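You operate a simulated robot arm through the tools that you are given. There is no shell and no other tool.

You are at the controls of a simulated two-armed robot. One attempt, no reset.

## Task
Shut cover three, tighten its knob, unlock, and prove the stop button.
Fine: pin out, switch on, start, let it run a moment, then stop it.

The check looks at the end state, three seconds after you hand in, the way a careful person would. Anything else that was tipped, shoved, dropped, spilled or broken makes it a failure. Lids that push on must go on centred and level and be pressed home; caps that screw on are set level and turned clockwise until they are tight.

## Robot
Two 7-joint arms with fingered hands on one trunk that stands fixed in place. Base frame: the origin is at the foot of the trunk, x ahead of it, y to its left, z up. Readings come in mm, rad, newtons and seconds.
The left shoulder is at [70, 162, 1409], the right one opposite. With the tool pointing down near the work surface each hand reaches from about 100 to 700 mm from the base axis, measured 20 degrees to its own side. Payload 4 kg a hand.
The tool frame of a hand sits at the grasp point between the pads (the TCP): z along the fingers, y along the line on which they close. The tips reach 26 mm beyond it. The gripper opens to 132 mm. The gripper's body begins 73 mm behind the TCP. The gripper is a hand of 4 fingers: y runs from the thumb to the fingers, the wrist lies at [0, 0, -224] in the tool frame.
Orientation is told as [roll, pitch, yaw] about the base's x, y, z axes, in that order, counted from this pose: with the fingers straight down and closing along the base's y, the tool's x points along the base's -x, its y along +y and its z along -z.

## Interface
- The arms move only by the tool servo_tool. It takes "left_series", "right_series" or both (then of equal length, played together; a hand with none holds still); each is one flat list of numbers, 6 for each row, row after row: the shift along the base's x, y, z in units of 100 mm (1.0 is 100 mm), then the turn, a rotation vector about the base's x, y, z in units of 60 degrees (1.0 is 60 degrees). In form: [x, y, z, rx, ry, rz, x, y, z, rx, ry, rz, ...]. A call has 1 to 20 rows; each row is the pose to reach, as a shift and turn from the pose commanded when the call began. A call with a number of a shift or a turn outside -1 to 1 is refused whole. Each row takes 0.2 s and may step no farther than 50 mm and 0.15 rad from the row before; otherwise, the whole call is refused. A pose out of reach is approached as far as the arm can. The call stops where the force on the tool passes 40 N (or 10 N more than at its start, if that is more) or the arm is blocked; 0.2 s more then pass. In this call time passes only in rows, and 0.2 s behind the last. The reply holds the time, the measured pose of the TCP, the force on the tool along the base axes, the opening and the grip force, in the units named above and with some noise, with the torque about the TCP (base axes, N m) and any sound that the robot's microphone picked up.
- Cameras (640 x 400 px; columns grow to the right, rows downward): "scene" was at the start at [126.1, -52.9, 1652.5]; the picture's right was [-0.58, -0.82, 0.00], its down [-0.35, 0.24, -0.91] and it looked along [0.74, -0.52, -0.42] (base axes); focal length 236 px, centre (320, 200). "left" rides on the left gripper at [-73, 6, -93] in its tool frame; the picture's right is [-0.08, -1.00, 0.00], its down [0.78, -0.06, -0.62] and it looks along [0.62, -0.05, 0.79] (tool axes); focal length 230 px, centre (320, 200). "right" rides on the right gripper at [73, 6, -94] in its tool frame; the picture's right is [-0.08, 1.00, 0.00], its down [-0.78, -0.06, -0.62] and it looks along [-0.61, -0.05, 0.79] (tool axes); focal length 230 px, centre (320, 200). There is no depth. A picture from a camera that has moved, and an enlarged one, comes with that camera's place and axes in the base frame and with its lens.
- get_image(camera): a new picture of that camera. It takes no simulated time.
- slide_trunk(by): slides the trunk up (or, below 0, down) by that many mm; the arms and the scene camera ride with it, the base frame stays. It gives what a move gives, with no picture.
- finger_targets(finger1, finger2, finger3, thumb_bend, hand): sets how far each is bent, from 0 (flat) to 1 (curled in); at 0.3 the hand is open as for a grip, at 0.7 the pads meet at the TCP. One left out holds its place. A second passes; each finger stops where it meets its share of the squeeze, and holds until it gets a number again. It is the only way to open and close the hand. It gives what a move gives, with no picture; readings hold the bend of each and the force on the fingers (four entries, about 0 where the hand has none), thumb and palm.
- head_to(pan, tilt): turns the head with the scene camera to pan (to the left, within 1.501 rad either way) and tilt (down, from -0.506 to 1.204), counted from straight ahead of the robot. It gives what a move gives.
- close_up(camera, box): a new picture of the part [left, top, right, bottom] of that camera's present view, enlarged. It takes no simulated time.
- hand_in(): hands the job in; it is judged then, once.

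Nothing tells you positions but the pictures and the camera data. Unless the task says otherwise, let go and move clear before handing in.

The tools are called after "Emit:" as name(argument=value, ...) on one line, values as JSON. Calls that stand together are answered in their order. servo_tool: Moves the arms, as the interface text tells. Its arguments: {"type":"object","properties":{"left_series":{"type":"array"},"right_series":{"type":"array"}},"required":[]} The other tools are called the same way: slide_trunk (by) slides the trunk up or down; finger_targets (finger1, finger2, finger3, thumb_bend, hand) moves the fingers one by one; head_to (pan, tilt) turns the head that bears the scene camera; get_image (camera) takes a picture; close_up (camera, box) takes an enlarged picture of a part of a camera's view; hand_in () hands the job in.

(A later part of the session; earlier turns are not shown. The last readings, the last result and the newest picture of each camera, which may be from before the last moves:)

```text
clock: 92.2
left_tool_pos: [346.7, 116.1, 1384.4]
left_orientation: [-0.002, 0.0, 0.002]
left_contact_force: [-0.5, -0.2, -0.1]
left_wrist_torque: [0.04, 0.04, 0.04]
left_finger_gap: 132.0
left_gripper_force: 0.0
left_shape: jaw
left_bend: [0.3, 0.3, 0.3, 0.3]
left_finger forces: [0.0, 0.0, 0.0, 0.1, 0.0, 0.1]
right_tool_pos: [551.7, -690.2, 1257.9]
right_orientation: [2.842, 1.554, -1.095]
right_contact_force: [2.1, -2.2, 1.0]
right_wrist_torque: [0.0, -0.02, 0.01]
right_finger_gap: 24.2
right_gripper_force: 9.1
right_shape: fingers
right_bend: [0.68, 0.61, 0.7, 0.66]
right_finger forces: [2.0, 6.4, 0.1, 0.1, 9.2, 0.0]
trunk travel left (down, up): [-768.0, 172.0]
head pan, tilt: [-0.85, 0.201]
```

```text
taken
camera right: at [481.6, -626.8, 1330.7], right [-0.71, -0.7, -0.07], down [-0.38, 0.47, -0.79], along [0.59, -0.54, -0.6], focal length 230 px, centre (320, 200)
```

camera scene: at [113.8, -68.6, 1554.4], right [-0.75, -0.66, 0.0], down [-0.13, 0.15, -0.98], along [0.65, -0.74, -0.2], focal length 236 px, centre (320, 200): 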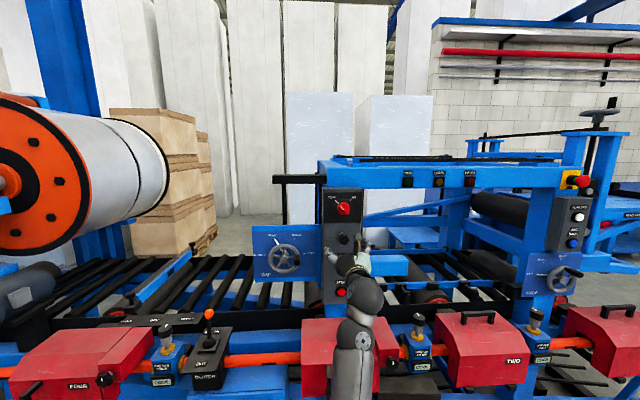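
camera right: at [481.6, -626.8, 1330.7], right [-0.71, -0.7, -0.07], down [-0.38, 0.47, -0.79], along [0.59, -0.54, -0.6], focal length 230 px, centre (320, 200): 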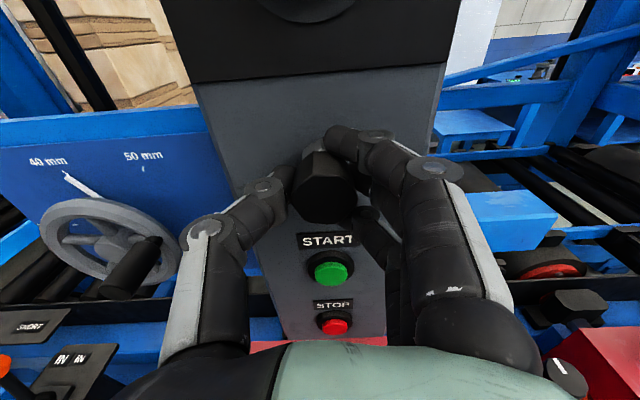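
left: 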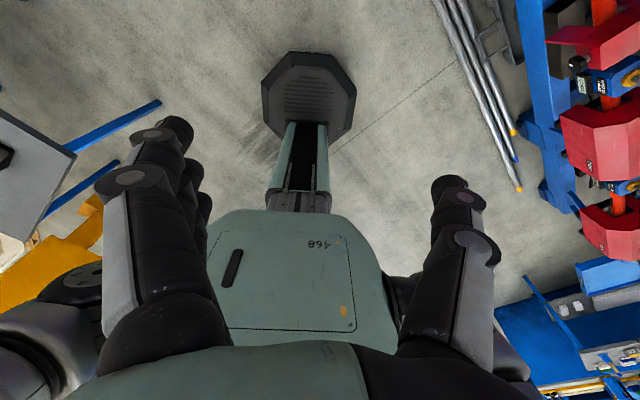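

The pin knob is gripped. I'll pull straight back 20 mm and watch the force.

Emit:
servo_tool(right_series=[-0.035, 0.035, 0, 0, 0, 0, -0.07, 0.07, 0, 0, 0, 0, -0.106, 0.106, 0, 0, 0, 0, -0.141, 0.141, 0, 0, 0, 0])

Emit:
get_image(camera="right")

Emit:
close_up(camera="scene", box=[310, 180, 400, 310])

```text
clock: 93.2
left_tool_pos: [346.6, 114.8, 1382.7]
left_orientation: [-0.002, 0.0, 0.001]
left_contact_force: [0.1, 0.7, 0.8]
left_wrist_torque: [0.0, -0.02, 0.0]
left_finger_gap: 131.9
left_gripper_force: 0.0
left_shape: jaw
left_bend: [0.3, 0.3, 0.3, 0.3]
left_finger forces: [0.0, 0.1, 0.0, 0.0, 0.0, 0.1]
right_tool_pos: [539.0, -676.2, 1259.7]
right_orientation: [2.78, 1.559, -1.154]
right_contact_force: [1.2, 0.1, -1.9]
right_wrist_torque: [0.05, 0.03, 0.07]
right_finger_gap: 21.6
right_gripper_force: 6.7
right_shape: fingers
right_bend: [0.69, 0.63, 0.7, 0.67]
right_finger forces: [0.6, 5.4, 0.1, 0.1, 7.1, 0.0]
trunk travel left (down, up): [-768.0, 172.0]
head pan, tilt: [-0.85, 0.201]
```

```text
taken
camera right: at [467.4, -612.3, 1331.6], right [-0.71, -0.7, -0.07], down [-0.38, 0.47, -0.79], along [0.59, -0.54, -0.6], focal length 230 px, centre (320, 200)
```

right: 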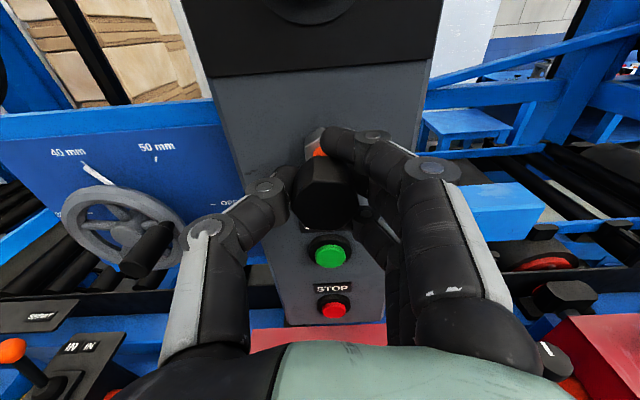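

```text
3.08 times, centred on (355, 245) of scene
camera zoom: at [112.4, -68.5, 1554.5], right [-0.75, -0.66, 0.0], down [-0.13, 0.15, -0.98], along [0.65, -0.74, -0.2], focal length 725 px, centre (212, 62)
```

zoom: 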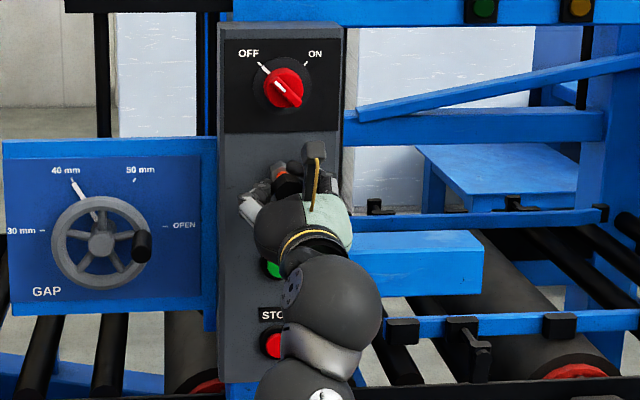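

The pin moved out and an orange band has appeared on its stem. I'll zoom in to see whether it is fully withdrawn.

Emit:
close_up(camera="right", box=[250, 100, 400, 240])

Emit:
close_up(camera="scene", box=[335, 215, 375, 260])

```text
2.86 times, centred on (325, 170) of right
camera zoom: at [467.4, -612.3, 1331.6], right [-0.71, -0.7, -0.07], down [-0.38, 0.47, -0.79], along [0.59, -0.54, -0.6], focal length 657 px, centre (306, 286)
```

zoom: 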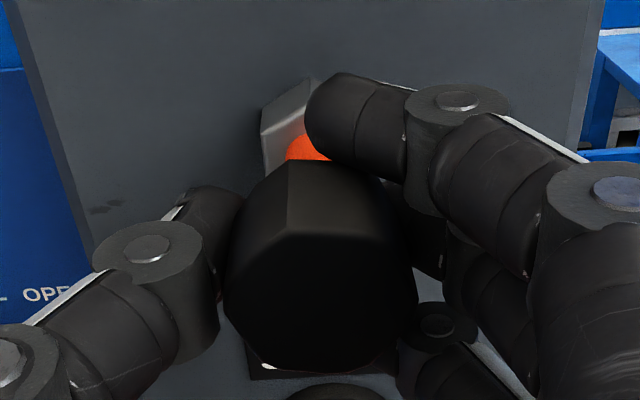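

```text
8.89 times, centred on (355, 238) of scene
camera zoom: at [112.4, -68.5, 1554.5], right [-0.75, -0.66, 0.0], down [-0.13, 0.15, -0.98], along [0.65, -0.74, -0.2], focal length 2096 px, centre (9, -133)
```

zoom: 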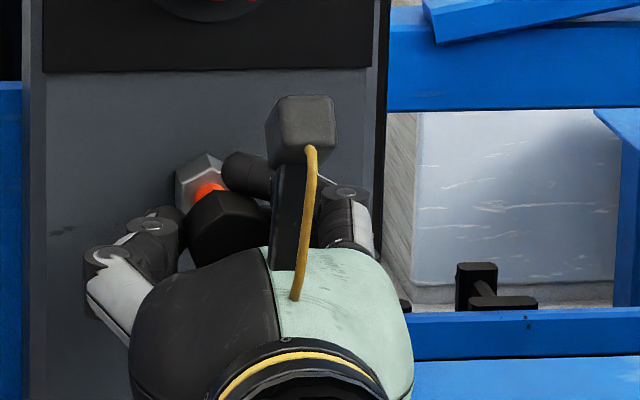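

The orange plunger is coming out of a fixed sleeve. I'll pull a little further to find its end stop.

Emit:
servo_tool(right_series=[-0.035, 0.035, 0, 0, 0, 0, -0.07, 0.07, 0, 0, 0, 0])

Emit:
close_up(camera="right", box=[250, 100, 400, 240])

```text
clock: 93.8
left_tool_pos: [349.5, 112.8, 1383.3]
left_orientation: [-0.001, 0.003, 0.003]
left_contact_force: [-0.5, -0.4, 0.8]
left_wrist_torque: [-0.03, -0.01, 0.02]
left_finger_gap: 132.1
left_gripper_force: 0.1
left_shape: jaw
left_bend: [0.3, 0.3, 0.3, 0.3]
left_finger forces: [0.0, 0.0, 0.0, 0.0, 0.0, 0.1]
right_tool_pos: [536.1, -671.6, 1257.9]
right_orientation: [2.736, 1.556, -1.198]
right_contact_force: [18.5, -15.8, 11.2]
right_wrist_torque: [-0.16, 0.04, 0.25]
right_finger_gap: 24.2
right_gripper_force: 13.5
right_shape: fingers
right_bend: [0.67, 0.6, 0.7, 0.66]
right_finger forces: [7.6, 11.0, 0.1, 0.0, 7.8, 0.0]
trunk travel left (down, up): [-768.0, 172.0]
head pan, tilt: [-0.85, 0.201]
```

```text
2.86 times, centred on (325, 170) of right
camera zoom: at [464.0, -608.3, 1330.0], right [-0.71, -0.7, -0.07], down [-0.38, 0.47, -0.79], along [0.59, -0.54, -0.6], focal length 657 px, centre (306, 286)
```

zoom: 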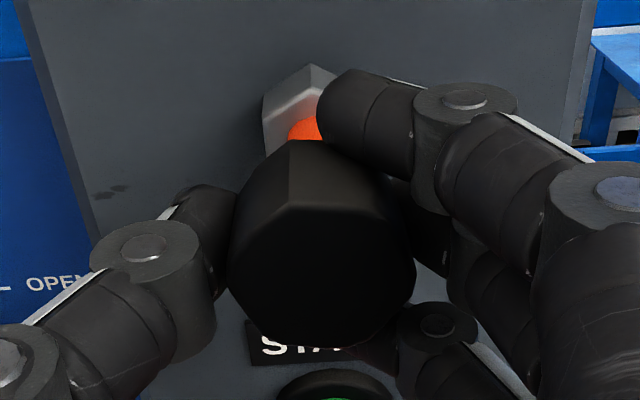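

The force rose to about 24 N, so the plunger is at its end stop. I'll release gently and check that it stays out.

Emit:
servo_tool(right_series=[0.03, -0.03, 0, 0, 0, 0])

Emit:
finger_targets(hand="right", finger1=0.4, finger2=0.4, finger3=0.4, thumb_bend=0.4)

Emit:
get_image(camera="right")

Emit:
close_up(camera="right", box=[250, 100, 400, 240])

```text
clock: 94.2
left_tool_pos: [348.1, 115.4, 1383.2]
left_orientation: [0.0, -0.001, 0.001]
left_contact_force: [-0.1, 0.4, 0.0]
left_wrist_torque: [0.01, 0.0, 0.02]
left_finger_gap: 131.9
left_gripper_force: 0.1
left_shape: jaw
left_bend: [0.3, 0.3, 0.3, 0.3]
left_finger forces: [0.0, 0.1, 0.0, 0.0, 0.0, 0.0]
right_tool_pos: [535.5, -674.0, 1258.4]
right_orientation: [2.805, 1.558, -1.13]
right_contact_force: [9.2, -4.3, 5.4]
right_wrist_torque: [-0.08, 0.0, 0.15]
right_finger_gap: 24.0
right_gripper_force: 11.2
right_shape: fingers
right_bend: [0.68, 0.6, 0.7, 0.66]
right_finger forces: [5.9, 8.1, 0.0, 0.0, 9.4, 0.0]
trunk travel left (down, up): [-768.0, 172.0]
head pan, tilt: [-0.85, 0.201]
```

```text
clock: 95.2
left_tool_pos: [346.8, 115.5, 1383.0]
left_orientation: [-0.002, 0.001, 0.001]
left_contact_force: [0.1, 0.6, 0.3]
left_wrist_torque: [0.04, 0.02, -0.05]
left_finger_gap: 132.2
left_gripper_force: 0.1
left_shape: jaw
left_bend: [0.3, 0.3, 0.3, 0.3]
left_finger forces: [0.0, 0.0, 0.0, 0.0, 0.0, 0.0]
right_tool_pos: [535.2, -672.9, 1258.2]
right_orientation: [2.866, 1.555, -1.071]
right_contact_force: [0.2, -0.5, 0.6]
right_wrist_torque: [-0.01, 0.01, 0.02]
right_finger_gap: 102.7
right_gripper_force: 0.2
right_shape: fingers
right_bend: [0.4, 0.4, 0.4, 0.4]
right_finger forces: [0.1, 0.0, 0.0, 0.0, 0.0, 0.1]
trunk travel left (down, up): [-768.0, 172.0]
head pan, tilt: [-0.85, 0.201]
```

```text
taken
camera right: at [462.7, -609.0, 1331.3], right [-0.71, -0.7, -0.07], down [-0.38, 0.47, -0.79], along [0.59, -0.54, -0.6], focal length 230 px, centre (320, 200)
```

right: 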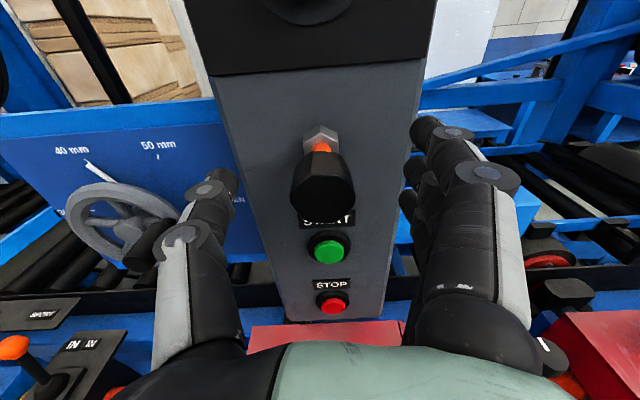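

```text
2.86 times, centred on (325, 170) of right
camera zoom: at [462.7, -609.0, 1331.3], right [-0.71, -0.7, -0.07], down [-0.38, 0.47, -0.79], along [0.59, -0.54, -0.6], focal length 657 px, centre (306, 286)
```

zoom: 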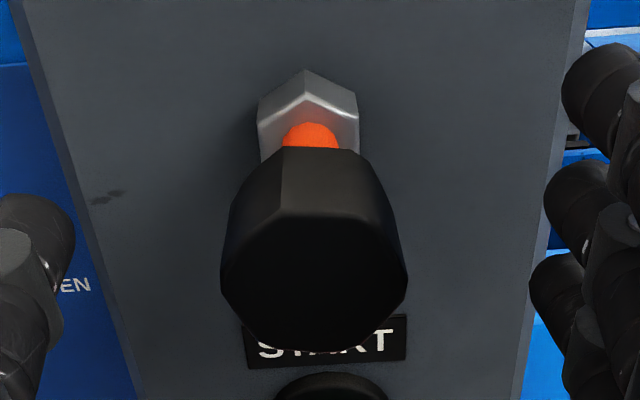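

The pin stays fully out on its own. I'll back away, then move up to the switch while rolling the hand 45° counter-clockwise so the fingers can close across the switch handle.

Emit:
servo_tool(right_series=[-0.15, 0.15, 0, 0, 0, 0, -0.3, 0.3, 0, 0, 0, 0, -0.45, 0.45, 0, 0, 0, 0])

Emit:
servo_tool(right_series=[0, 0, 0.166, -0.088, 0.088, 0, 0, 0, 0.333, -0.177, 0.177, 0, 0, 0, 0.5, -0.265, 0.265, 0, 0, 0, 0.666, -0.353, 0.353, 0, 0, 0, 0.833, -0.442, 0.442, 0, 0, 0, 1.0, -0.53, 0.53, 0])

Emit:
get_image(camera="right")

Emit:
get_image(camera="scene")

```text
clock: 96.0
left_tool_pos: [346.8, 115.8, 1384.3]
left_orientation: [-0.002, 0.001, 0.001]
left_contact_force: [-0.3, -0.3, 0.6]
left_wrist_torque: [0.0, -0.02, 0.0]
left_finger_gap: 132.0
left_gripper_force: 0.1
left_shape: jaw
left_bend: [0.3, 0.3, 0.3, 0.3]
left_finger forces: [0.0, 0.0, 0.0, 0.0, 0.0, 0.1]
right_tool_pos: [487.9, -627.6, 1259.1]
right_orientation: [2.853, 1.555, -1.082]
right_contact_force: [-0.3, -0.4, -0.2]
right_wrist_torque: [0.0, -0.03, 0.05]
right_finger_gap: 103.1
right_gripper_force: 0.1
right_shape: fingers
right_bend: [0.4, 0.4, 0.4, 0.4]
right_finger forces: [0.0, 0.1, 0.0, 0.0, 0.0, 0.1]
trunk travel left (down, up): [-768.0, 172.0]
head pan, tilt: [-0.85, 0.201]
```

```text
clock: 97.4
left_tool_pos: [344.9, 114.9, 1383.8]
left_orientation: [0.001, 0.0, 0.002]
left_contact_force: [0.2, -0.3, 0.7]
left_wrist_torque: [-0.01, -0.01, -0.01]
left_finger_gap: 132.0
left_gripper_force: 0.1
left_shape: jaw
left_bend: [0.3, 0.3, 0.3, 0.3]
left_finger forces: [0.0, 0.0, 0.1, 0.0, 0.0, 0.0]
right_tool_pos: [488.8, -629.3, 1359.2]
right_orientation: [1.593, 0.778, -2.336]
right_contact_force: [-0.2, -0.1, -0.1]
right_wrist_torque: [0.0, 0.0, 0.0]
right_finger_gap: 103.3
right_gripper_force: 0.1
right_shape: fingers
right_bend: [0.4, 0.4, 0.4, 0.4]
right_finger forces: [0.0, 0.1, 0.1, 0.0, 0.0, 0.0]
trunk travel left (down, up): [-768.0, 172.0]
head pan, tilt: [-0.85, 0.201]
```

```text
taken
camera right: at [453.5, -527.4, 1412.7], right [-0.54, -0.53, 0.65], down [-0.79, 0.06, -0.61], along [0.28, -0.85, -0.45], focal length 230 px, centre (320, 200)
```

right: 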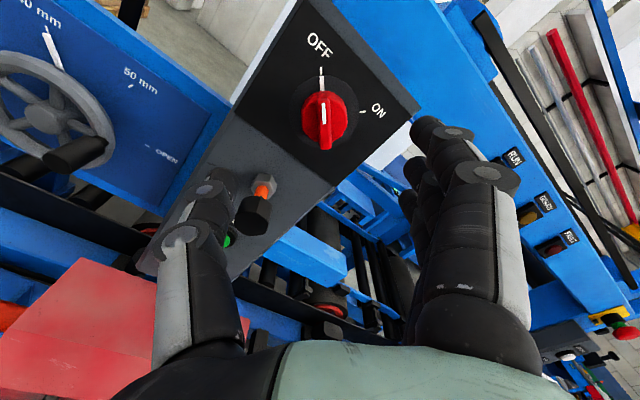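

```text
taken
camera scene: at [112.0, -70.3, 1554.5], right [-0.75, -0.66, 0.0], down [-0.13, 0.15, -0.98], along [0.65, -0.74, -0.2], focal length 236 px, centre (320, 200)
```

scene: 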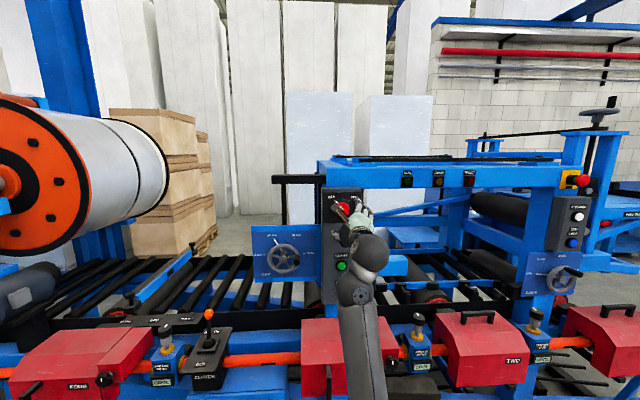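

The switch handle appears upright between thumb and fingers in the hand's view, as intended. I'll zoom in to pin down its position and depth.

Emit:
close_up(camera="right", box=[260, 20, 400, 180])

Emit:
close_up(camera="scene", box=[320, 180, 385, 250])

```text
2.50 times, centred on (330, 100) of right
camera zoom: at [453.5, -527.4, 1412.7], right [-0.54, -0.53, 0.65], down [-0.79, 0.06, -0.61], along [0.28, -0.85, -0.45], focal length 575 px, centre (295, 450)
```

zoom: 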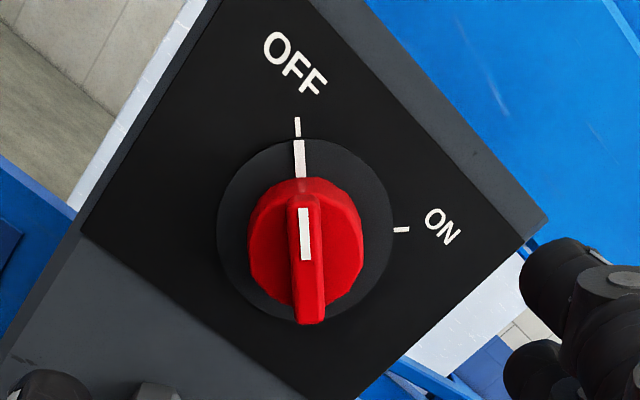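

```text
5.71 times, centred on (352, 215) of scene
camera zoom: at [112.0, -70.3, 1554.5], right [-0.75, -0.66, 0.0], down [-0.13, 0.15, -0.98], along [0.65, -0.74, -0.2], focal length 1347 px, centre (134, 114)
```

zoom: 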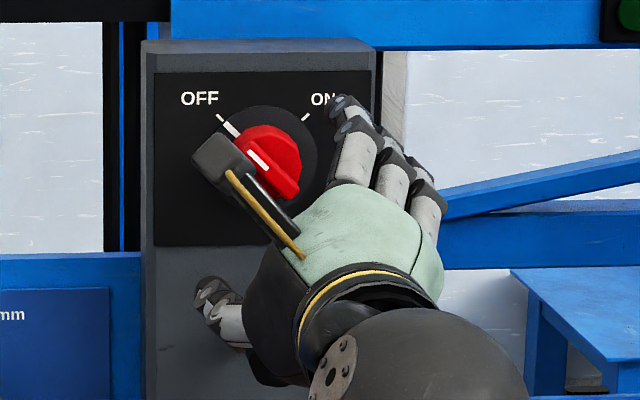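

The switch is a red disc with a raised fin, centred near u = 97.5, z = 1364, v ≈ 900. I'll move 50 mm closer for a second look to get the fin's depth.

Emit:
servo_tool(right_series=[0.184, -0.17, 0.025, 0, 0, 0, 0.368, -0.339, 0.05, 0, 0, 0])

Emit:
get_image(camera="right")

Emit:
close_up(camera="right", box=[250, 70, 400, 220])

```text
clock: 98.0
left_tool_pos: [347.1, 113.6, 1382.9]
left_orientation: [-0.002, 0.002, 0.0]
left_contact_force: [0.4, 0.9, 0.9]
left_wrist_torque: [0.01, 0.0, -0.02]
left_finger_gap: 132.0
left_gripper_force: 0.0
left_shape: jaw
left_bend: [0.3, 0.3, 0.3, 0.3]
left_finger forces: [0.1, 0.1, 0.1, 0.0, 0.0, 0.0]
right_tool_pos: [525.8, -662.9, 1362.3]
right_orientation: [1.596, 0.781, -2.335]
right_contact_force: [0.1, -1.0, -0.2]
right_wrist_torque: [-0.01, 0.04, 0.0]
right_finger_gap: 103.1
right_gripper_force: 0.0
right_shape: fingers
right_bend: [0.4, 0.4, 0.4, 0.4]
right_finger forces: [0.1, 0.0, 0.1, 0.0, 0.0, 0.1]
trunk travel left (down, up): [-768.0, 172.0]
head pan, tilt: [-0.85, 0.201]
```

```text
taken
camera right: at [491.1, -561.1, 1417.6], right [-0.54, -0.53, 0.65], down [-0.79, 0.06, -0.61], along [0.28, -0.85, -0.45], focal length 230 px, centre (320, 200)
```

right: 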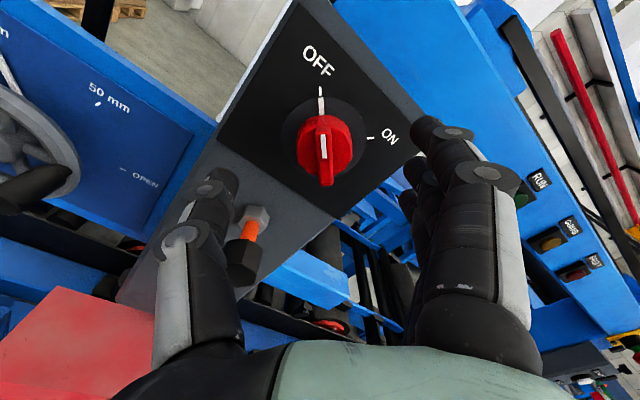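

```text
2.67 times, centred on (325, 145) of right
camera zoom: at [491.1, -561.1, 1417.6], right [-0.54, -0.53, 0.65], down [-0.79, 0.06, -0.61], along [0.28, -0.85, -0.45], focal length 614 px, centre (307, 347)
```

zoom: 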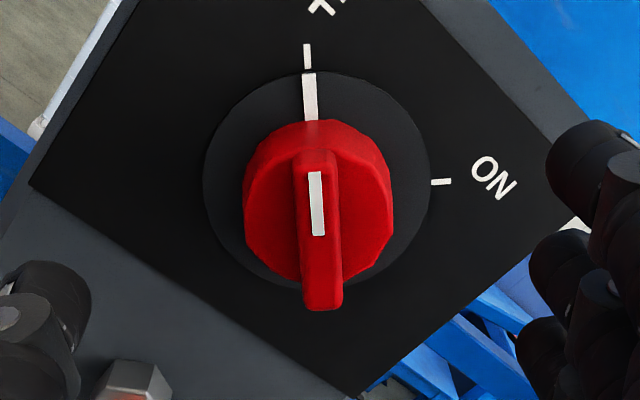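

The fin's front is at v ≈ 888, centred near u = 101, z = 1361.5, with the disc face behind at about 900. I'll move in so the fingertips overlap the fin by about 10 mm, then pinch it.

Emit:
servo_tool(right_series=[0.094, -0.122, -0.005, 0, 0, 0, 0.187, -0.244, -0.01, 0, 0, 0])

Emit:
finger_targets(hand="right", finger1=0.6, finger2=0.6, finger3=0.6, thumb_bend=0.6)

Emit:
get_image(camera="right")

Emit:
close_up(camera="scene", box=[320, 180, 385, 250])

```text
clock: 98.6
left_tool_pos: [347.8, 113.5, 1383.0]
left_orientation: [-0.002, 0.0, -0.001]
left_contact_force: [0.3, 0.2, -0.2]
left_wrist_torque: [-0.01, 0.0, -0.04]
left_finger_gap: 132.0
left_gripper_force: 0.0
left_shape: jaw
left_bend: [0.3, 0.3, 0.3, 0.3]
left_finger forces: [0.1, 0.0, 0.0, 0.0, 0.1, 0.0]
right_tool_pos: [544.6, -685.8, 1361.6]
right_orientation: [1.594, 0.782, -2.336]
right_contact_force: [-0.6, 0.2, 1.1]
right_wrist_torque: [-0.02, 0.03, -0.02]
right_finger_gap: 103.5
right_gripper_force: 0.1
right_shape: fingers
right_bend: [0.4, 0.4, 0.4, 0.4]
right_finger forces: [0.0, 0.0, 0.0, 0.1, 0.1, 0.0]
trunk travel left (down, up): [-768.0, 172.0]
head pan, tilt: [-0.85, 0.201]
```

```text
clock: 99.6
left_tool_pos: [347.0, 115.1, 1383.3]
left_orientation: [-0.001, 0.001, 0.0]
left_contact_force: [-0.2, 0.9, 0.0]
left_wrist_torque: [-0.04, 0.03, -0.06]
left_finger_gap: 132.0
left_gripper_force: 0.1
left_shape: jaw
left_bend: [0.3, 0.3, 0.3, 0.3]
left_finger forces: [0.1, 0.0, 0.0, 0.0, 0.0, 0.0]
right_tool_pos: [542.0, -685.8, 1363.4]
right_orientation: [1.595, 0.782, -2.336]
right_contact_force: [-1.4, -0.1, 0.4]
right_wrist_torque: [0.0, 0.01, 0.0]
right_finger_gap: 40.3
right_gripper_force: 1.0
right_shape: fingers
right_bend: [0.6, 0.59, 0.6, 0.6]
right_finger forces: [0.0, 1.2, 0.1, 0.1, 0.5, 0.0]
trunk travel left (down, up): [-768.0, 172.0]
head pan, tilt: [-0.85, 0.201]
```

```text
taken
camera right: at [509.3, -585.1, 1416.8], right [-0.54, -0.53, 0.65], down [-0.79, 0.06, -0.61], along [0.28, -0.85, -0.45], focal length 230 px, centre (320, 200)
```

right: 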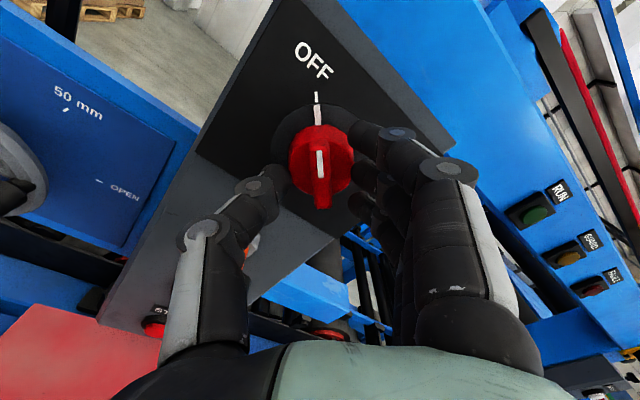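

```text
5.71 times, centred on (352, 215) of scene
camera zoom: at [112.2, -69.6, 1554.6], right [-0.75, -0.66, 0.0], down [-0.13, 0.15, -0.98], along [0.65, -0.74, -0.2], focal length 1347 px, centre (134, 114)
```

zoom: 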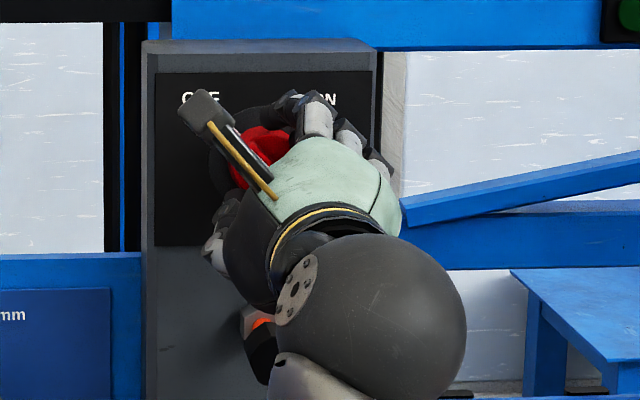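

The fingertips met the rim of the red disc rather than the fin. I'll back off 15 mm, narrow the fingers to just wider than the fin, and come in again so they land on its sides.

Emit:
finger_targets(hand="right", finger1=0.57, finger2=0.57, finger3=0.57, thumb_bend=0.57)

Emit:
servo_tool(right_series=[-0.071, 0.071, 0, 0, 0, 0, -0.141, 0.141, 0, 0, 0, 0])

Emit:
finger_targets(hand="right", finger1=0.655, finger2=0.655, finger3=0.655, thumb_bend=0.655)

Emit:
close_up(camera="right", box=[240, 80, 420, 240])

```text
clock: 100.6
left_tool_pos: [346.6, 114.6, 1383.4]
left_orientation: [-0.004, 0.0, 0.0]
left_contact_force: [-0.4, -0.4, -0.1]
left_wrist_torque: [0.03, 0.03, -0.01]
left_finger_gap: 131.9
left_gripper_force: 0.0
left_shape: jaw
left_bend: [0.3, 0.3, 0.3, 0.3]
left_finger forces: [0.1, 0.0, 0.0, 0.1, 0.0, 0.0]
right_tool_pos: [543.0, -685.5, 1362.3]
right_orientation: [1.595, 0.78, -2.334]
right_contact_force: [-0.4, 0.9, -0.3]
right_wrist_torque: [0.02, 0.02, 0.03]
right_finger_gap: 50.3
right_gripper_force: 0.1
right_shape: fingers
right_bend: [0.56, 0.56, 0.56, 0.56]
right_finger forces: [0.0, 0.0, 0.1, 0.0, 0.1, 0.0]
trunk travel left (down, up): [-768.0, 172.0]
head pan, tilt: [-0.85, 0.201]
```

```text
clock: 101.2
left_tool_pos: [346.3, 115.6, 1383.9]
left_orientation: [-0.001, -0.001, 0.002]
left_contact_force: [1.1, 0.0, 0.1]
left_wrist_torque: [-0.02, -0.03, 0.01]
left_finger_gap: 132.0
left_gripper_force: 0.2
left_shape: jaw
left_bend: [0.3, 0.3, 0.3, 0.3]
left_finger forces: [0.0, 0.0, 0.1, 0.1, 0.0, 0.0]
right_tool_pos: [529.5, -672.6, 1363.3]
right_orientation: [1.595, 0.783, -2.336]
right_contact_force: [-0.2, -0.1, 0.6]
right_wrist_torque: [0.0, -0.02, 0.02]
right_finger_gap: 50.7
right_gripper_force: 0.1
right_shape: fingers
right_bend: [0.56, 0.56, 0.56, 0.56]
right_finger forces: [0.0, 0.0, 0.1, 0.0, 0.1, 0.0]
trunk travel left (down, up): [-768.0, 172.0]
head pan, tilt: [-0.85, 0.201]
```

```text
clock: 102.2
left_tool_pos: [347.3, 115.0, 1383.6]
left_orientation: [-0.001, 0.001, 0.003]
left_contact_force: [0.7, -0.4, -0.4]
left_wrist_torque: [0.02, -0.03, -0.01]
left_finger_gap: 132.1
left_gripper_force: 0.0
left_shape: jaw
left_bend: [0.3, 0.3, 0.3, 0.3]
left_finger forces: [0.0, 0.0, 0.1, 0.0, 0.0, 0.0]
right_tool_pos: [531.7, -671.2, 1363.1]
right_orientation: [1.594, 0.782, -2.336]
right_contact_force: [0.2, 0.1, 0.5]
right_wrist_torque: [0.0, 0.02, 0.04]
right_finger_gap: 25.7
right_gripper_force: 0.1
right_shape: fingers
right_bend: [0.65, 0.65, 0.65, 0.65]
right_finger forces: [0.0, 0.0, 0.0, 0.0, 0.0, 0.0]
trunk travel left (down, up): [-768.0, 172.0]
head pan, tilt: [-0.85, 0.201]
```

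```text
2.50 times, centred on (330, 160) of right
camera zoom: at [495.9, -571.7, 1417.5], right [-0.54, -0.53, 0.65], down [-0.79, 0.06, -0.61], along [0.28, -0.85, -0.45], focal length 575 px, centre (295, 300)
```

zoom: 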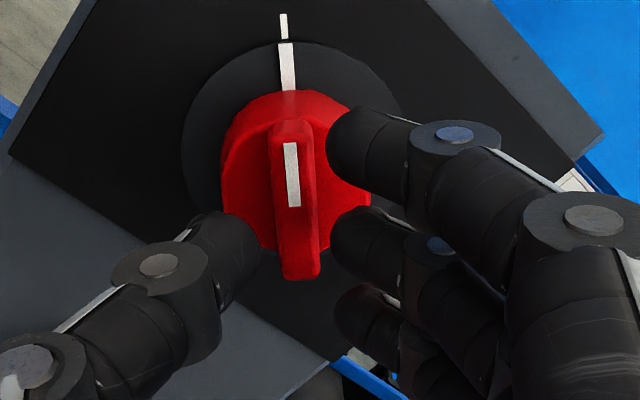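

The thumb and fingers now straddle the fin. I'll advance 18 mm, then feel for light contact with the disc face.

Emit:
servo_tool(right_series=[0.042, -0.042, 0, 0, 0, 0, 0.085, -0.085, 0, 0, 0, 0, 0.127, -0.127, 0, 0, 0, 0])

Emit:
close_up(camera="right", box=[240, 100, 420, 260])

```text
clock: 103.0
left_tool_pos: [345.1, 115.9, 1383.4]
left_orientation: [-0.003, 0.001, 0.002]
left_contact_force: [-0.6, 0.4, 0.2]
left_wrist_torque: [0.04, 0.0, -0.01]
left_finger_gap: 131.9
left_gripper_force: 0.0
left_shape: jaw
left_bend: [0.3, 0.3, 0.3, 0.3]
left_finger forces: [0.0, 0.0, 0.1, 0.0, 0.0, 0.0]
right_tool_pos: [542.3, -684.0, 1363.5]
right_orientation: [1.595, 0.782, -2.335]
right_contact_force: [-1.4, 1.5, -0.6]
right_wrist_torque: [0.02, -0.01, -0.01]
right_finger_gap: 26.2
right_gripper_force: 1.1
right_shape: fingers
right_bend: [0.65, 0.66, 0.65, 0.65]
right_finger forces: [0.0, 1.9, 0.0, 0.0, 0.2, 0.0]
trunk travel left (down, up): [-768.0, 172.0]
head pan, tilt: [-0.85, 0.201]
```

```text
2.50 times, centred on (330, 180) of right
camera zoom: at [507.5, -583.5, 1417.6], right [-0.54, -0.53, 0.65], down [-0.79, 0.06, -0.61], along [0.28, -0.85, -0.45], focal length 575 px, centre (295, 250)
```

zoom: 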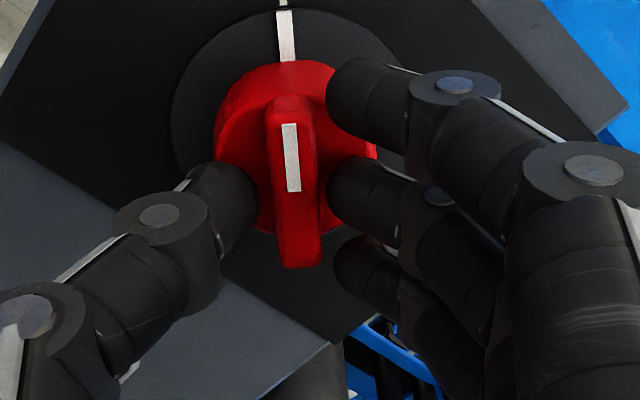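

Light contact on the middle fingertip shows it has reached the disc face. Now I'll pinch the fin.

Emit:
finger_targets(hand="right", finger1=0.73, finger2=0.73, finger3=0.73, thumb_bend=0.73)

Emit:
close_up(camera="right", box=[240, 100, 420, 260])

```text
clock: 104.0
left_tool_pos: [345.8, 115.5, 1384.4]
left_orientation: [0.0, 0.001, 0.0]
left_contact_force: [-1.0, -0.7, 0.0]
left_wrist_torque: [0.02, 0.03, 0.01]
left_finger_gap: 131.8
left_gripper_force: 0.1
left_shape: jaw
left_bend: [0.3, 0.3, 0.3, 0.3]
left_finger forces: [0.1, 0.1, 0.0, 0.0, 0.1, 0.0]
right_tool_pos: [543.2, -685.0, 1363.5]
right_orientation: [1.598, 0.782, -2.334]
right_contact_force: [0.8, -4.4, 6.1]
right_wrist_torque: [-0.01, -0.08, 0.05]
right_finger_gap: 22.3
right_gripper_force: 11.7
right_shape: fingers
right_bend: [0.7, 0.7, 0.71, 0.68]
right_finger forces: [5.1, 5.1, 4.2, 0.0, 9.1, 0.0]
trunk travel left (down, up): [-768.0, 172.0]
head pan, tilt: [-0.85, 0.201]
```

```text
2.50 times, centred on (330, 180) of right
camera zoom: at [508.4, -584.4, 1417.3], right [-0.54, -0.53, 0.65], down [-0.79, 0.06, -0.61], along [0.28, -0.85, -0.45], focal length 575 px, centre (295, 250)
```

zoom: 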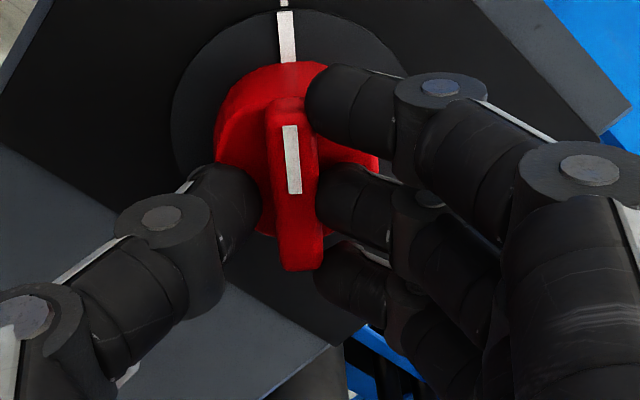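

All three fingers and the thumb hold the fin. I'll turn it clockwise 45° and check.

Emit:
servo_tool(right_series=[0, 0, 0, 0.088, -0.088, 0, 0, 0, 0, 0.177, -0.177, 0, 0, 0, 0, 0.265, -0.265, 0, 0, 0, 0, 0.354, -0.354, 0, 0, 0, 0, 0.442, -0.442, 0, 0, 0, 0, 0.53, -0.53, 0])

Emit:
get_image(camera="right")

Emit:
close_up(camera="scene", box=[320, 180, 385, 250])

```text
clock: 105.4
left_tool_pos: [347.6, 114.6, 1383.8]
left_orientation: [-0.002, 0.0, 0.003]
left_contact_force: [0.0, 0.1, -0.5]
left_wrist_torque: [-0.04, 0.01, 0.02]
left_finger_gap: 132.0
left_gripper_force: 0.1
left_shape: jaw
left_bend: [0.3, 0.3, 0.3, 0.3]
left_finger forces: [0.0, 0.0, 0.0, 0.0, 0.0, 0.1]
right_tool_pos: [544.0, -684.4, 1363.1]
right_orientation: [2.924, 1.559, -1.014]
right_contact_force: [2.7, -3.7, 5.0]
right_wrist_torque: [-0.07, -0.02, 0.14]
right_finger_gap: 21.6
right_gripper_force: 10.8
right_shape: fingers
right_bend: [0.71, 0.71, 0.71, 0.68]
right_finger forces: [3.7, 4.2, 3.5, 0.0, 11.0, 0.0]
trunk travel left (down, up): [-768.0, 172.0]
head pan, tilt: [-0.85, 0.201]
```

```text
taken
camera right: at [472.2, -620.7, 1434.5], right [-0.71, -0.7, -0.07], down [-0.38, 0.47, -0.79], along [0.59, -0.54, -0.6], focal length 230 px, centre (320, 200)
```

right: 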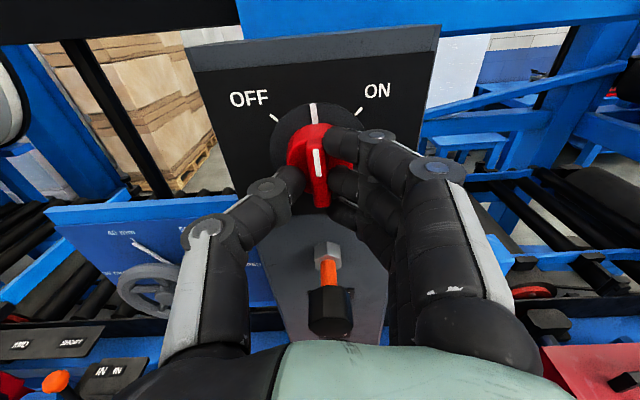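

```text
5.71 times, centred on (352, 215) of scene
camera zoom: at [112.9, -69.9, 1554.5], right [-0.75, -0.66, 0.0], down [-0.13, 0.15, -0.98], along [0.65, -0.74, -0.2], focal length 1347 px, centre (134, 114)
```

zoom: 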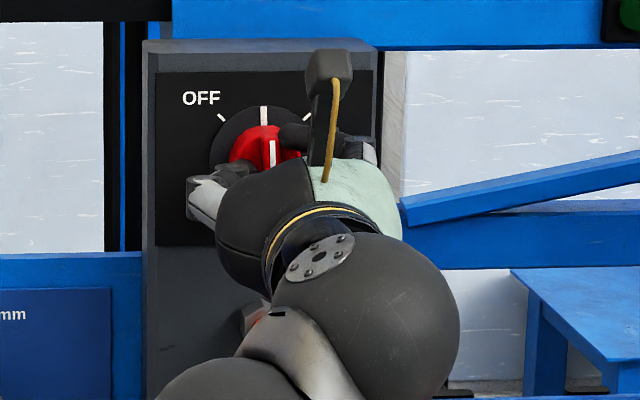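

The pointer is now straight up, halfway. Continuing the remaining 45° clockwise to ON.

Emit:
servo_tool(right_series=[0, 0, 0, 0.088, -0.088, 0, 0, 0, 0, 0.177, -0.177, 0, 0, 0, 0, 0.265, -0.265, 0, 0, 0, 0, 0.354, -0.354, 0, 0, 0, 0, 0.442, -0.442, 0, 0, 0, 0, 0.53, -0.53, 0])

Emit:
get_image(camera="right")

Emit:
close_up(camera="scene", box=[320, 180, 385, 250])

```text
clock: 106.8
left_tool_pos: [347.4, 115.2, 1383.3]
left_orientation: [-0.001, -0.001, 0.002]
left_contact_force: [0.4, 0.2, -0.1]
left_wrist_torque: [0.01, -0.01, 0.01]
left_finger_gap: 131.7
left_gripper_force: 0.1
left_shape: jaw
left_bend: [0.3, 0.3, 0.3, 0.3]
left_finger forces: [0.0, 0.1, 0.1, 0.0, 0.1, 0.0]
right_tool_pos: [543.3, -686.1, 1363.0]
right_orientation: [-1.574, 0.79, 0.767]
right_contact_force: [1.6, 2.3, -0.2]
right_wrist_torque: [-0.11, -0.15, 0.24]
right_finger_gap: 21.9
right_gripper_force: 12.4
right_shape: fingers
right_bend: [0.71, 0.71, 0.71, 0.68]
right_finger forces: [3.5, 3.4, 3.9, 0.0, 12.9, 0.0]
trunk travel left (down, up): [-768.0, 172.0]
head pan, tilt: [-0.85, 0.201]
```

```text
taken
camera right: at [437.8, -655.2, 1410.7], right [-0.47, -0.46, -0.76], down [0.0, 0.86, -0.52], along [0.88, -0.24, -0.4], focal length 230 px, centre (320, 200)
```

right: 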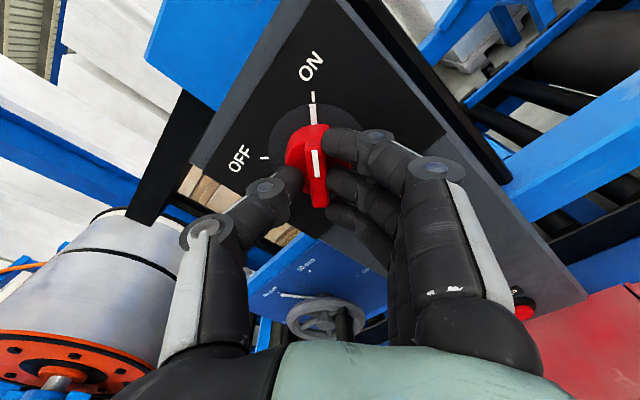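

```text
5.71 times, centred on (352, 215) of scene
camera zoom: at [113.1, -69.0, 1554.5], right [-0.75, -0.66, 0.0], down [-0.13, 0.15, -0.98], along [0.65, -0.74, -0.2], focal length 1347 px, centre (134, 114)
```

zoom: 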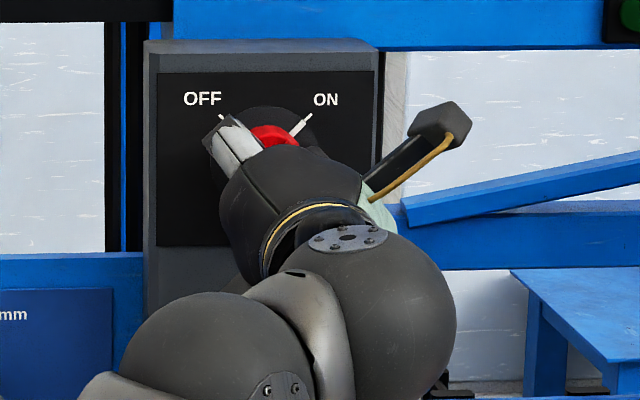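

The pointer now lines up with ON. I'll zoom in to be sure before releasing.

Emit:
close_up(camera="right", box=[230, 40, 400, 220])

```text
2.22 times, centred on (315, 130) of right
camera zoom: at [437.8, -655.2, 1410.7], right [-0.47, -0.46, -0.76], down [0.0, 0.86, -0.52], along [0.88, -0.24, -0.4], focal length 511 px, centre (331, 356)
```

zoom: 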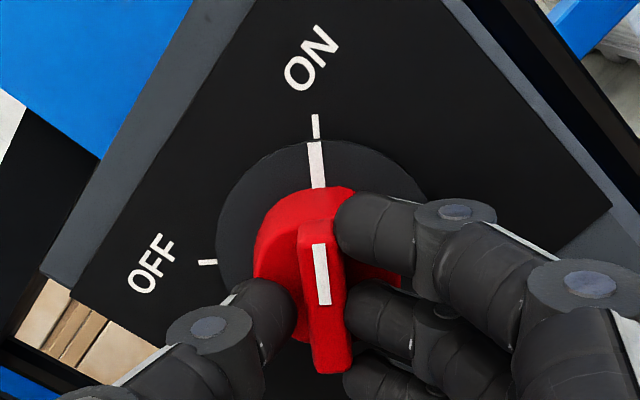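

It is lined up. I'll add a 3° nudge to settle it against its stop, then open the hand and back away.

Emit:
servo_tool(right_series=[0, 0, 0, 0.035, -0.035, 0])

Emit:
finger_targets(hand="right", finger1=0.6, finger2=0.6, finger3=0.6, thumb_bend=0.6)

Emit:
servo_tool(right_series=[-0.12, 0.12, 0, 0, 0, 0, -0.25, 0.25, 0, 0, 0, 0, -0.4, 0.4, 0, 0, 0, 0, -0.55, 0.55, 0, 0, 0, 0])

Emit:
get_image(camera="right")

Emit:
get_image(camera="scene")

```text
clock: 107.2
left_tool_pos: [347.7, 117.1, 1384.3]
left_orientation: [-0.003, 0.0, 0.001]
left_contact_force: [0.0, -0.5, -0.3]
left_wrist_torque: [-0.01, -0.03, -0.02]
left_finger_gap: 132.0
left_gripper_force: 0.1
left_shape: jaw
left_bend: [0.3, 0.3, 0.3, 0.3]
left_finger forces: [0.0, 0.1, 0.1, 0.1, 0.1, 0.0]
right_tool_pos: [544.4, -684.0, 1362.7]
right_orientation: [-1.572, 0.738, 0.768]
right_contact_force: [0.6, 4.9, -1.6]
right_wrist_torque: [-0.18, -0.01, 0.32]
right_finger_gap: 21.7
right_gripper_force: 12.9
right_shape: fingers
right_bend: [0.71, 0.71, 0.71, 0.68]
right_finger forces: [3.1, 3.9, 4.3, 0.1, 14.4, 0.1]
trunk travel left (down, up): [-768.0, 172.0]
head pan, tilt: [-0.85, 0.201]
```

```text
clock: 108.2
left_tool_pos: [345.6, 115.7, 1383.1]
left_orientation: [-0.002, 0.001, 0.0]
left_contact_force: [-0.3, 0.5, 0.4]
left_wrist_torque: [0.0, -0.01, -0.02]
left_finger_gap: 132.1
left_gripper_force: 0.1
left_shape: jaw
left_bend: [0.3, 0.3, 0.3, 0.3]
left_finger forces: [0.0, 0.0, 0.0, 0.1, 0.1, 0.0]
right_tool_pos: [542.2, -685.0, 1363.5]
right_orientation: [-1.576, 0.74, 0.765]
right_contact_force: [-2.0, 0.9, 0.2]
right_wrist_torque: [-0.01, -0.05, 0.0]
right_finger_gap: 38.6
right_gripper_force: 0.9
right_shape: fingers
right_bend: [0.6, 0.6, 0.6, 0.6]
right_finger forces: [0.0, 0.1, 0.0, 0.1, 2.0, 0.0]
trunk travel left (down, up): [-768.0, 172.0]
head pan, tilt: [-0.85, 0.201]
```

```text
clock: 109.2
left_tool_pos: [346.4, 115.4, 1384.4]
left_orientation: [-0.002, -0.002, 0.002]
left_contact_force: [-0.4, -0.1, 0.0]
left_wrist_torque: [0.01, -0.04, -0.01]
left_finger_gap: 132.0
left_gripper_force: 0.1
left_shape: jaw
left_bend: [0.3, 0.3, 0.3, 0.3]
left_finger forces: [0.0, 0.0, 0.0, 0.0, 0.0, 0.1]
right_tool_pos: [488.9, -628.6, 1362.0]
right_orientation: [-1.573, 0.741, 0.767]
right_contact_force: [0.4, 0.1, -0.9]
right_wrist_torque: [-0.01, 0.01, -0.01]
right_finger_gap: 38.8
right_gripper_force: 0.0
right_shape: fingers
right_bend: [0.6, 0.6, 0.6, 0.6]
right_finger forces: [0.0, 0.0, 0.0, 0.1, 0.0, 0.1]
trunk travel left (down, up): [-768.0, 172.0]
head pan, tilt: [-0.85, 0.201]
```

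```text
taken
camera right: at [380.8, -601.1, 1406.9], right [-0.44, -0.43, -0.79], down [0.02, 0.87, -0.49], along [0.9, -0.23, -0.38], focal length 230 px, centre (320, 200)
```

right: 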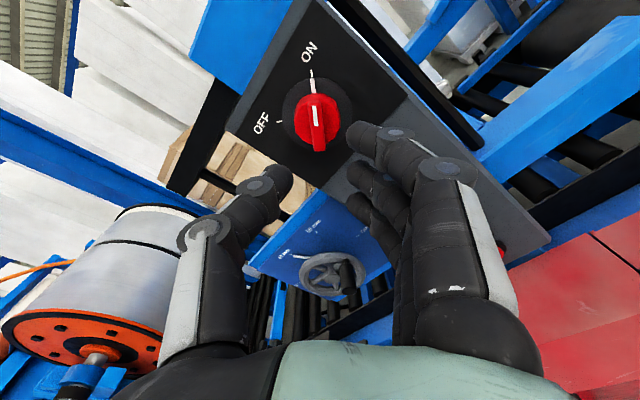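

```text
taken
camera scene: at [112.0, -69.1, 1554.6], right [-0.75, -0.66, 0.0], down [-0.13, 0.15, -0.98], along [0.65, -0.74, -0.2], focal length 236 px, centre (320, 200)
```

scene: 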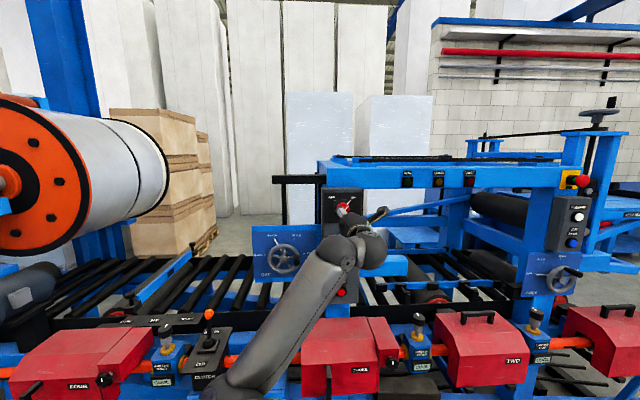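

The switch is on and the lamps are unchanged, as expected. Next I'll bring the hand down to START, keeping back from the pin knob, and roll it level.

Emit:
servo_tool(right_series=[0, 0, -0.25, -0.071, 0.071, 0, 0, 0, -0.5, -0.142, 0.142, 0, 0, 0, -0.75, -0.212, 0.212, 0, 0, 0, -1.0, -0.283, 0.283, 0])

Emit:
servo_tool(right_series=[0, 0, -0.25, -0.071, 0.071, 0, 0, 0, -0.5, -0.142, 0.142, 0, 0, 0, -0.75, -0.212, 0.212, 0, 0, 0, -1.0, -0.283, 0.283, 0])

Emit:
finger_targets(hand="right", finger1=0.74, finger2=0.74, finger3=0.74, thumb_bend=0.74)

Emit:
get_image(camera="right")

Emit:
get_image(camera="scene")

```text
clock: 110.2
left_tool_pos: [345.7, 115.6, 1383.8]
left_orientation: [0.0, -0.002, -0.001]
left_contact_force: [0.2, -0.3, 0.9]
left_wrist_torque: [0.03, -0.05, -0.01]
left_finger_gap: 132.2
left_gripper_force: 0.0
left_shape: jaw
left_bend: [0.3, 0.3, 0.3, 0.3]
left_finger forces: [0.0, 0.0, 0.0, 0.0, 0.1, 0.0]
right_tool_pos: [487.9, -628.9, 1261.8]
right_orientation: [-1.594, 1.157, 0.748]
right_contact_force: [0.5, -0.2, 0.2]
right_wrist_torque: [0.0, -0.01, 0.03]
right_finger_gap: 38.9
right_gripper_force: 0.1
right_shape: fingers
right_bend: [0.6, 0.6, 0.6, 0.6]
right_finger forces: [0.0, 0.0, 0.0, 0.0, 0.2, 0.1]
trunk travel left (down, up): [-768.0, 172.0]
head pan, tilt: [-0.85, 0.201]
```

```text
clock: 111.2
left_tool_pos: [346.3, 114.5, 1383.6]
left_orientation: [-0.001, 0.002, -0.001]
left_contact_force: [0.1, 1.1, 0.0]
left_wrist_torque: [0.01, -0.01, -0.01]
left_finger_gap: 131.7
left_gripper_force: 0.0
left_shape: jaw
left_bend: [0.3, 0.3, 0.3, 0.3]
left_finger forces: [0.0, 0.0, 0.1, 0.0, 0.0, 0.1]
right_tool_pos: [488.2, -632.1, 1166.1]
right_orientation: [2.808, 1.55, -1.132]
right_contact_force: [0.4, 0.5, -1.0]
right_wrist_torque: [-0.02, -0.03, 0.02]
right_finger_gap: 38.9
right_gripper_force: 0.0
right_shape: fingers
right_bend: [0.6, 0.6, 0.6, 0.6]
right_finger forces: [0.0, 0.0, 0.1, 0.0, 0.0, 0.1]
trunk travel left (down, up): [-768.0, 172.0]
head pan, tilt: [-0.85, 0.201]
```

```text
clock: 112.2
left_tool_pos: [345.3, 115.6, 1383.1]
left_orientation: [0.0, 0.001, 0.001]
left_contact_force: [0.0, 0.2, -0.6]
left_wrist_torque: [0.02, 0.01, -0.04]
left_finger_gap: 132.0
left_gripper_force: 0.1
left_shape: jaw
left_bend: [0.3, 0.3, 0.3, 0.3]
left_finger forces: [0.0, 0.0, 0.0, 0.0, 0.0, 0.1]
right_tool_pos: [488.6, -630.2, 1165.2]
right_orientation: [2.681, 1.553, -1.258]
right_contact_force: [-0.2, -0.7, -0.2]
right_wrist_torque: [-0.01, 0.02, -0.01]
right_finger_gap: 9.5
right_gripper_force: 0.1
right_shape: fingers
right_bend: [0.74, 0.72, 0.74, 0.72]
right_finger forces: [0.0, 0.1, 0.0, 0.0, 0.0, 0.1]
trunk travel left (down, up): [-768.0, 172.0]
head pan, tilt: [-0.85, 0.201]
```

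```text
taken
camera right: at [417.1, -566.3, 1236.6], right [-0.71, -0.7, -0.07], down [-0.38, 0.47, -0.8], along [0.59, -0.54, -0.6], focal length 230 px, centre (320, 200)
```

right: 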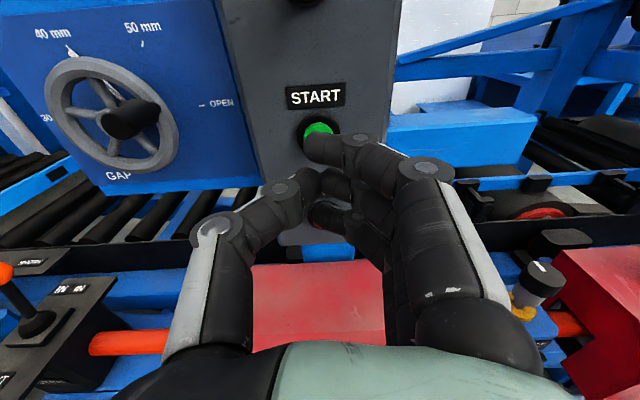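

```text
taken
camera scene: at [112.4, -69.6, 1554.5], right [-0.75, -0.66, 0.0], down [-0.13, 0.15, -0.98], along [0.65, -0.74, -0.2], focal length 236 px, centre (320, 200)
```

scene: 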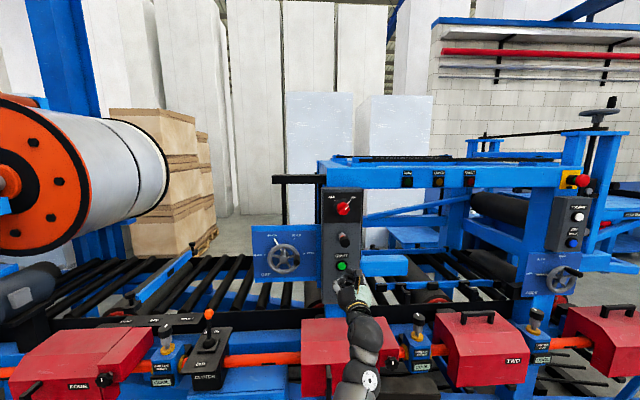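

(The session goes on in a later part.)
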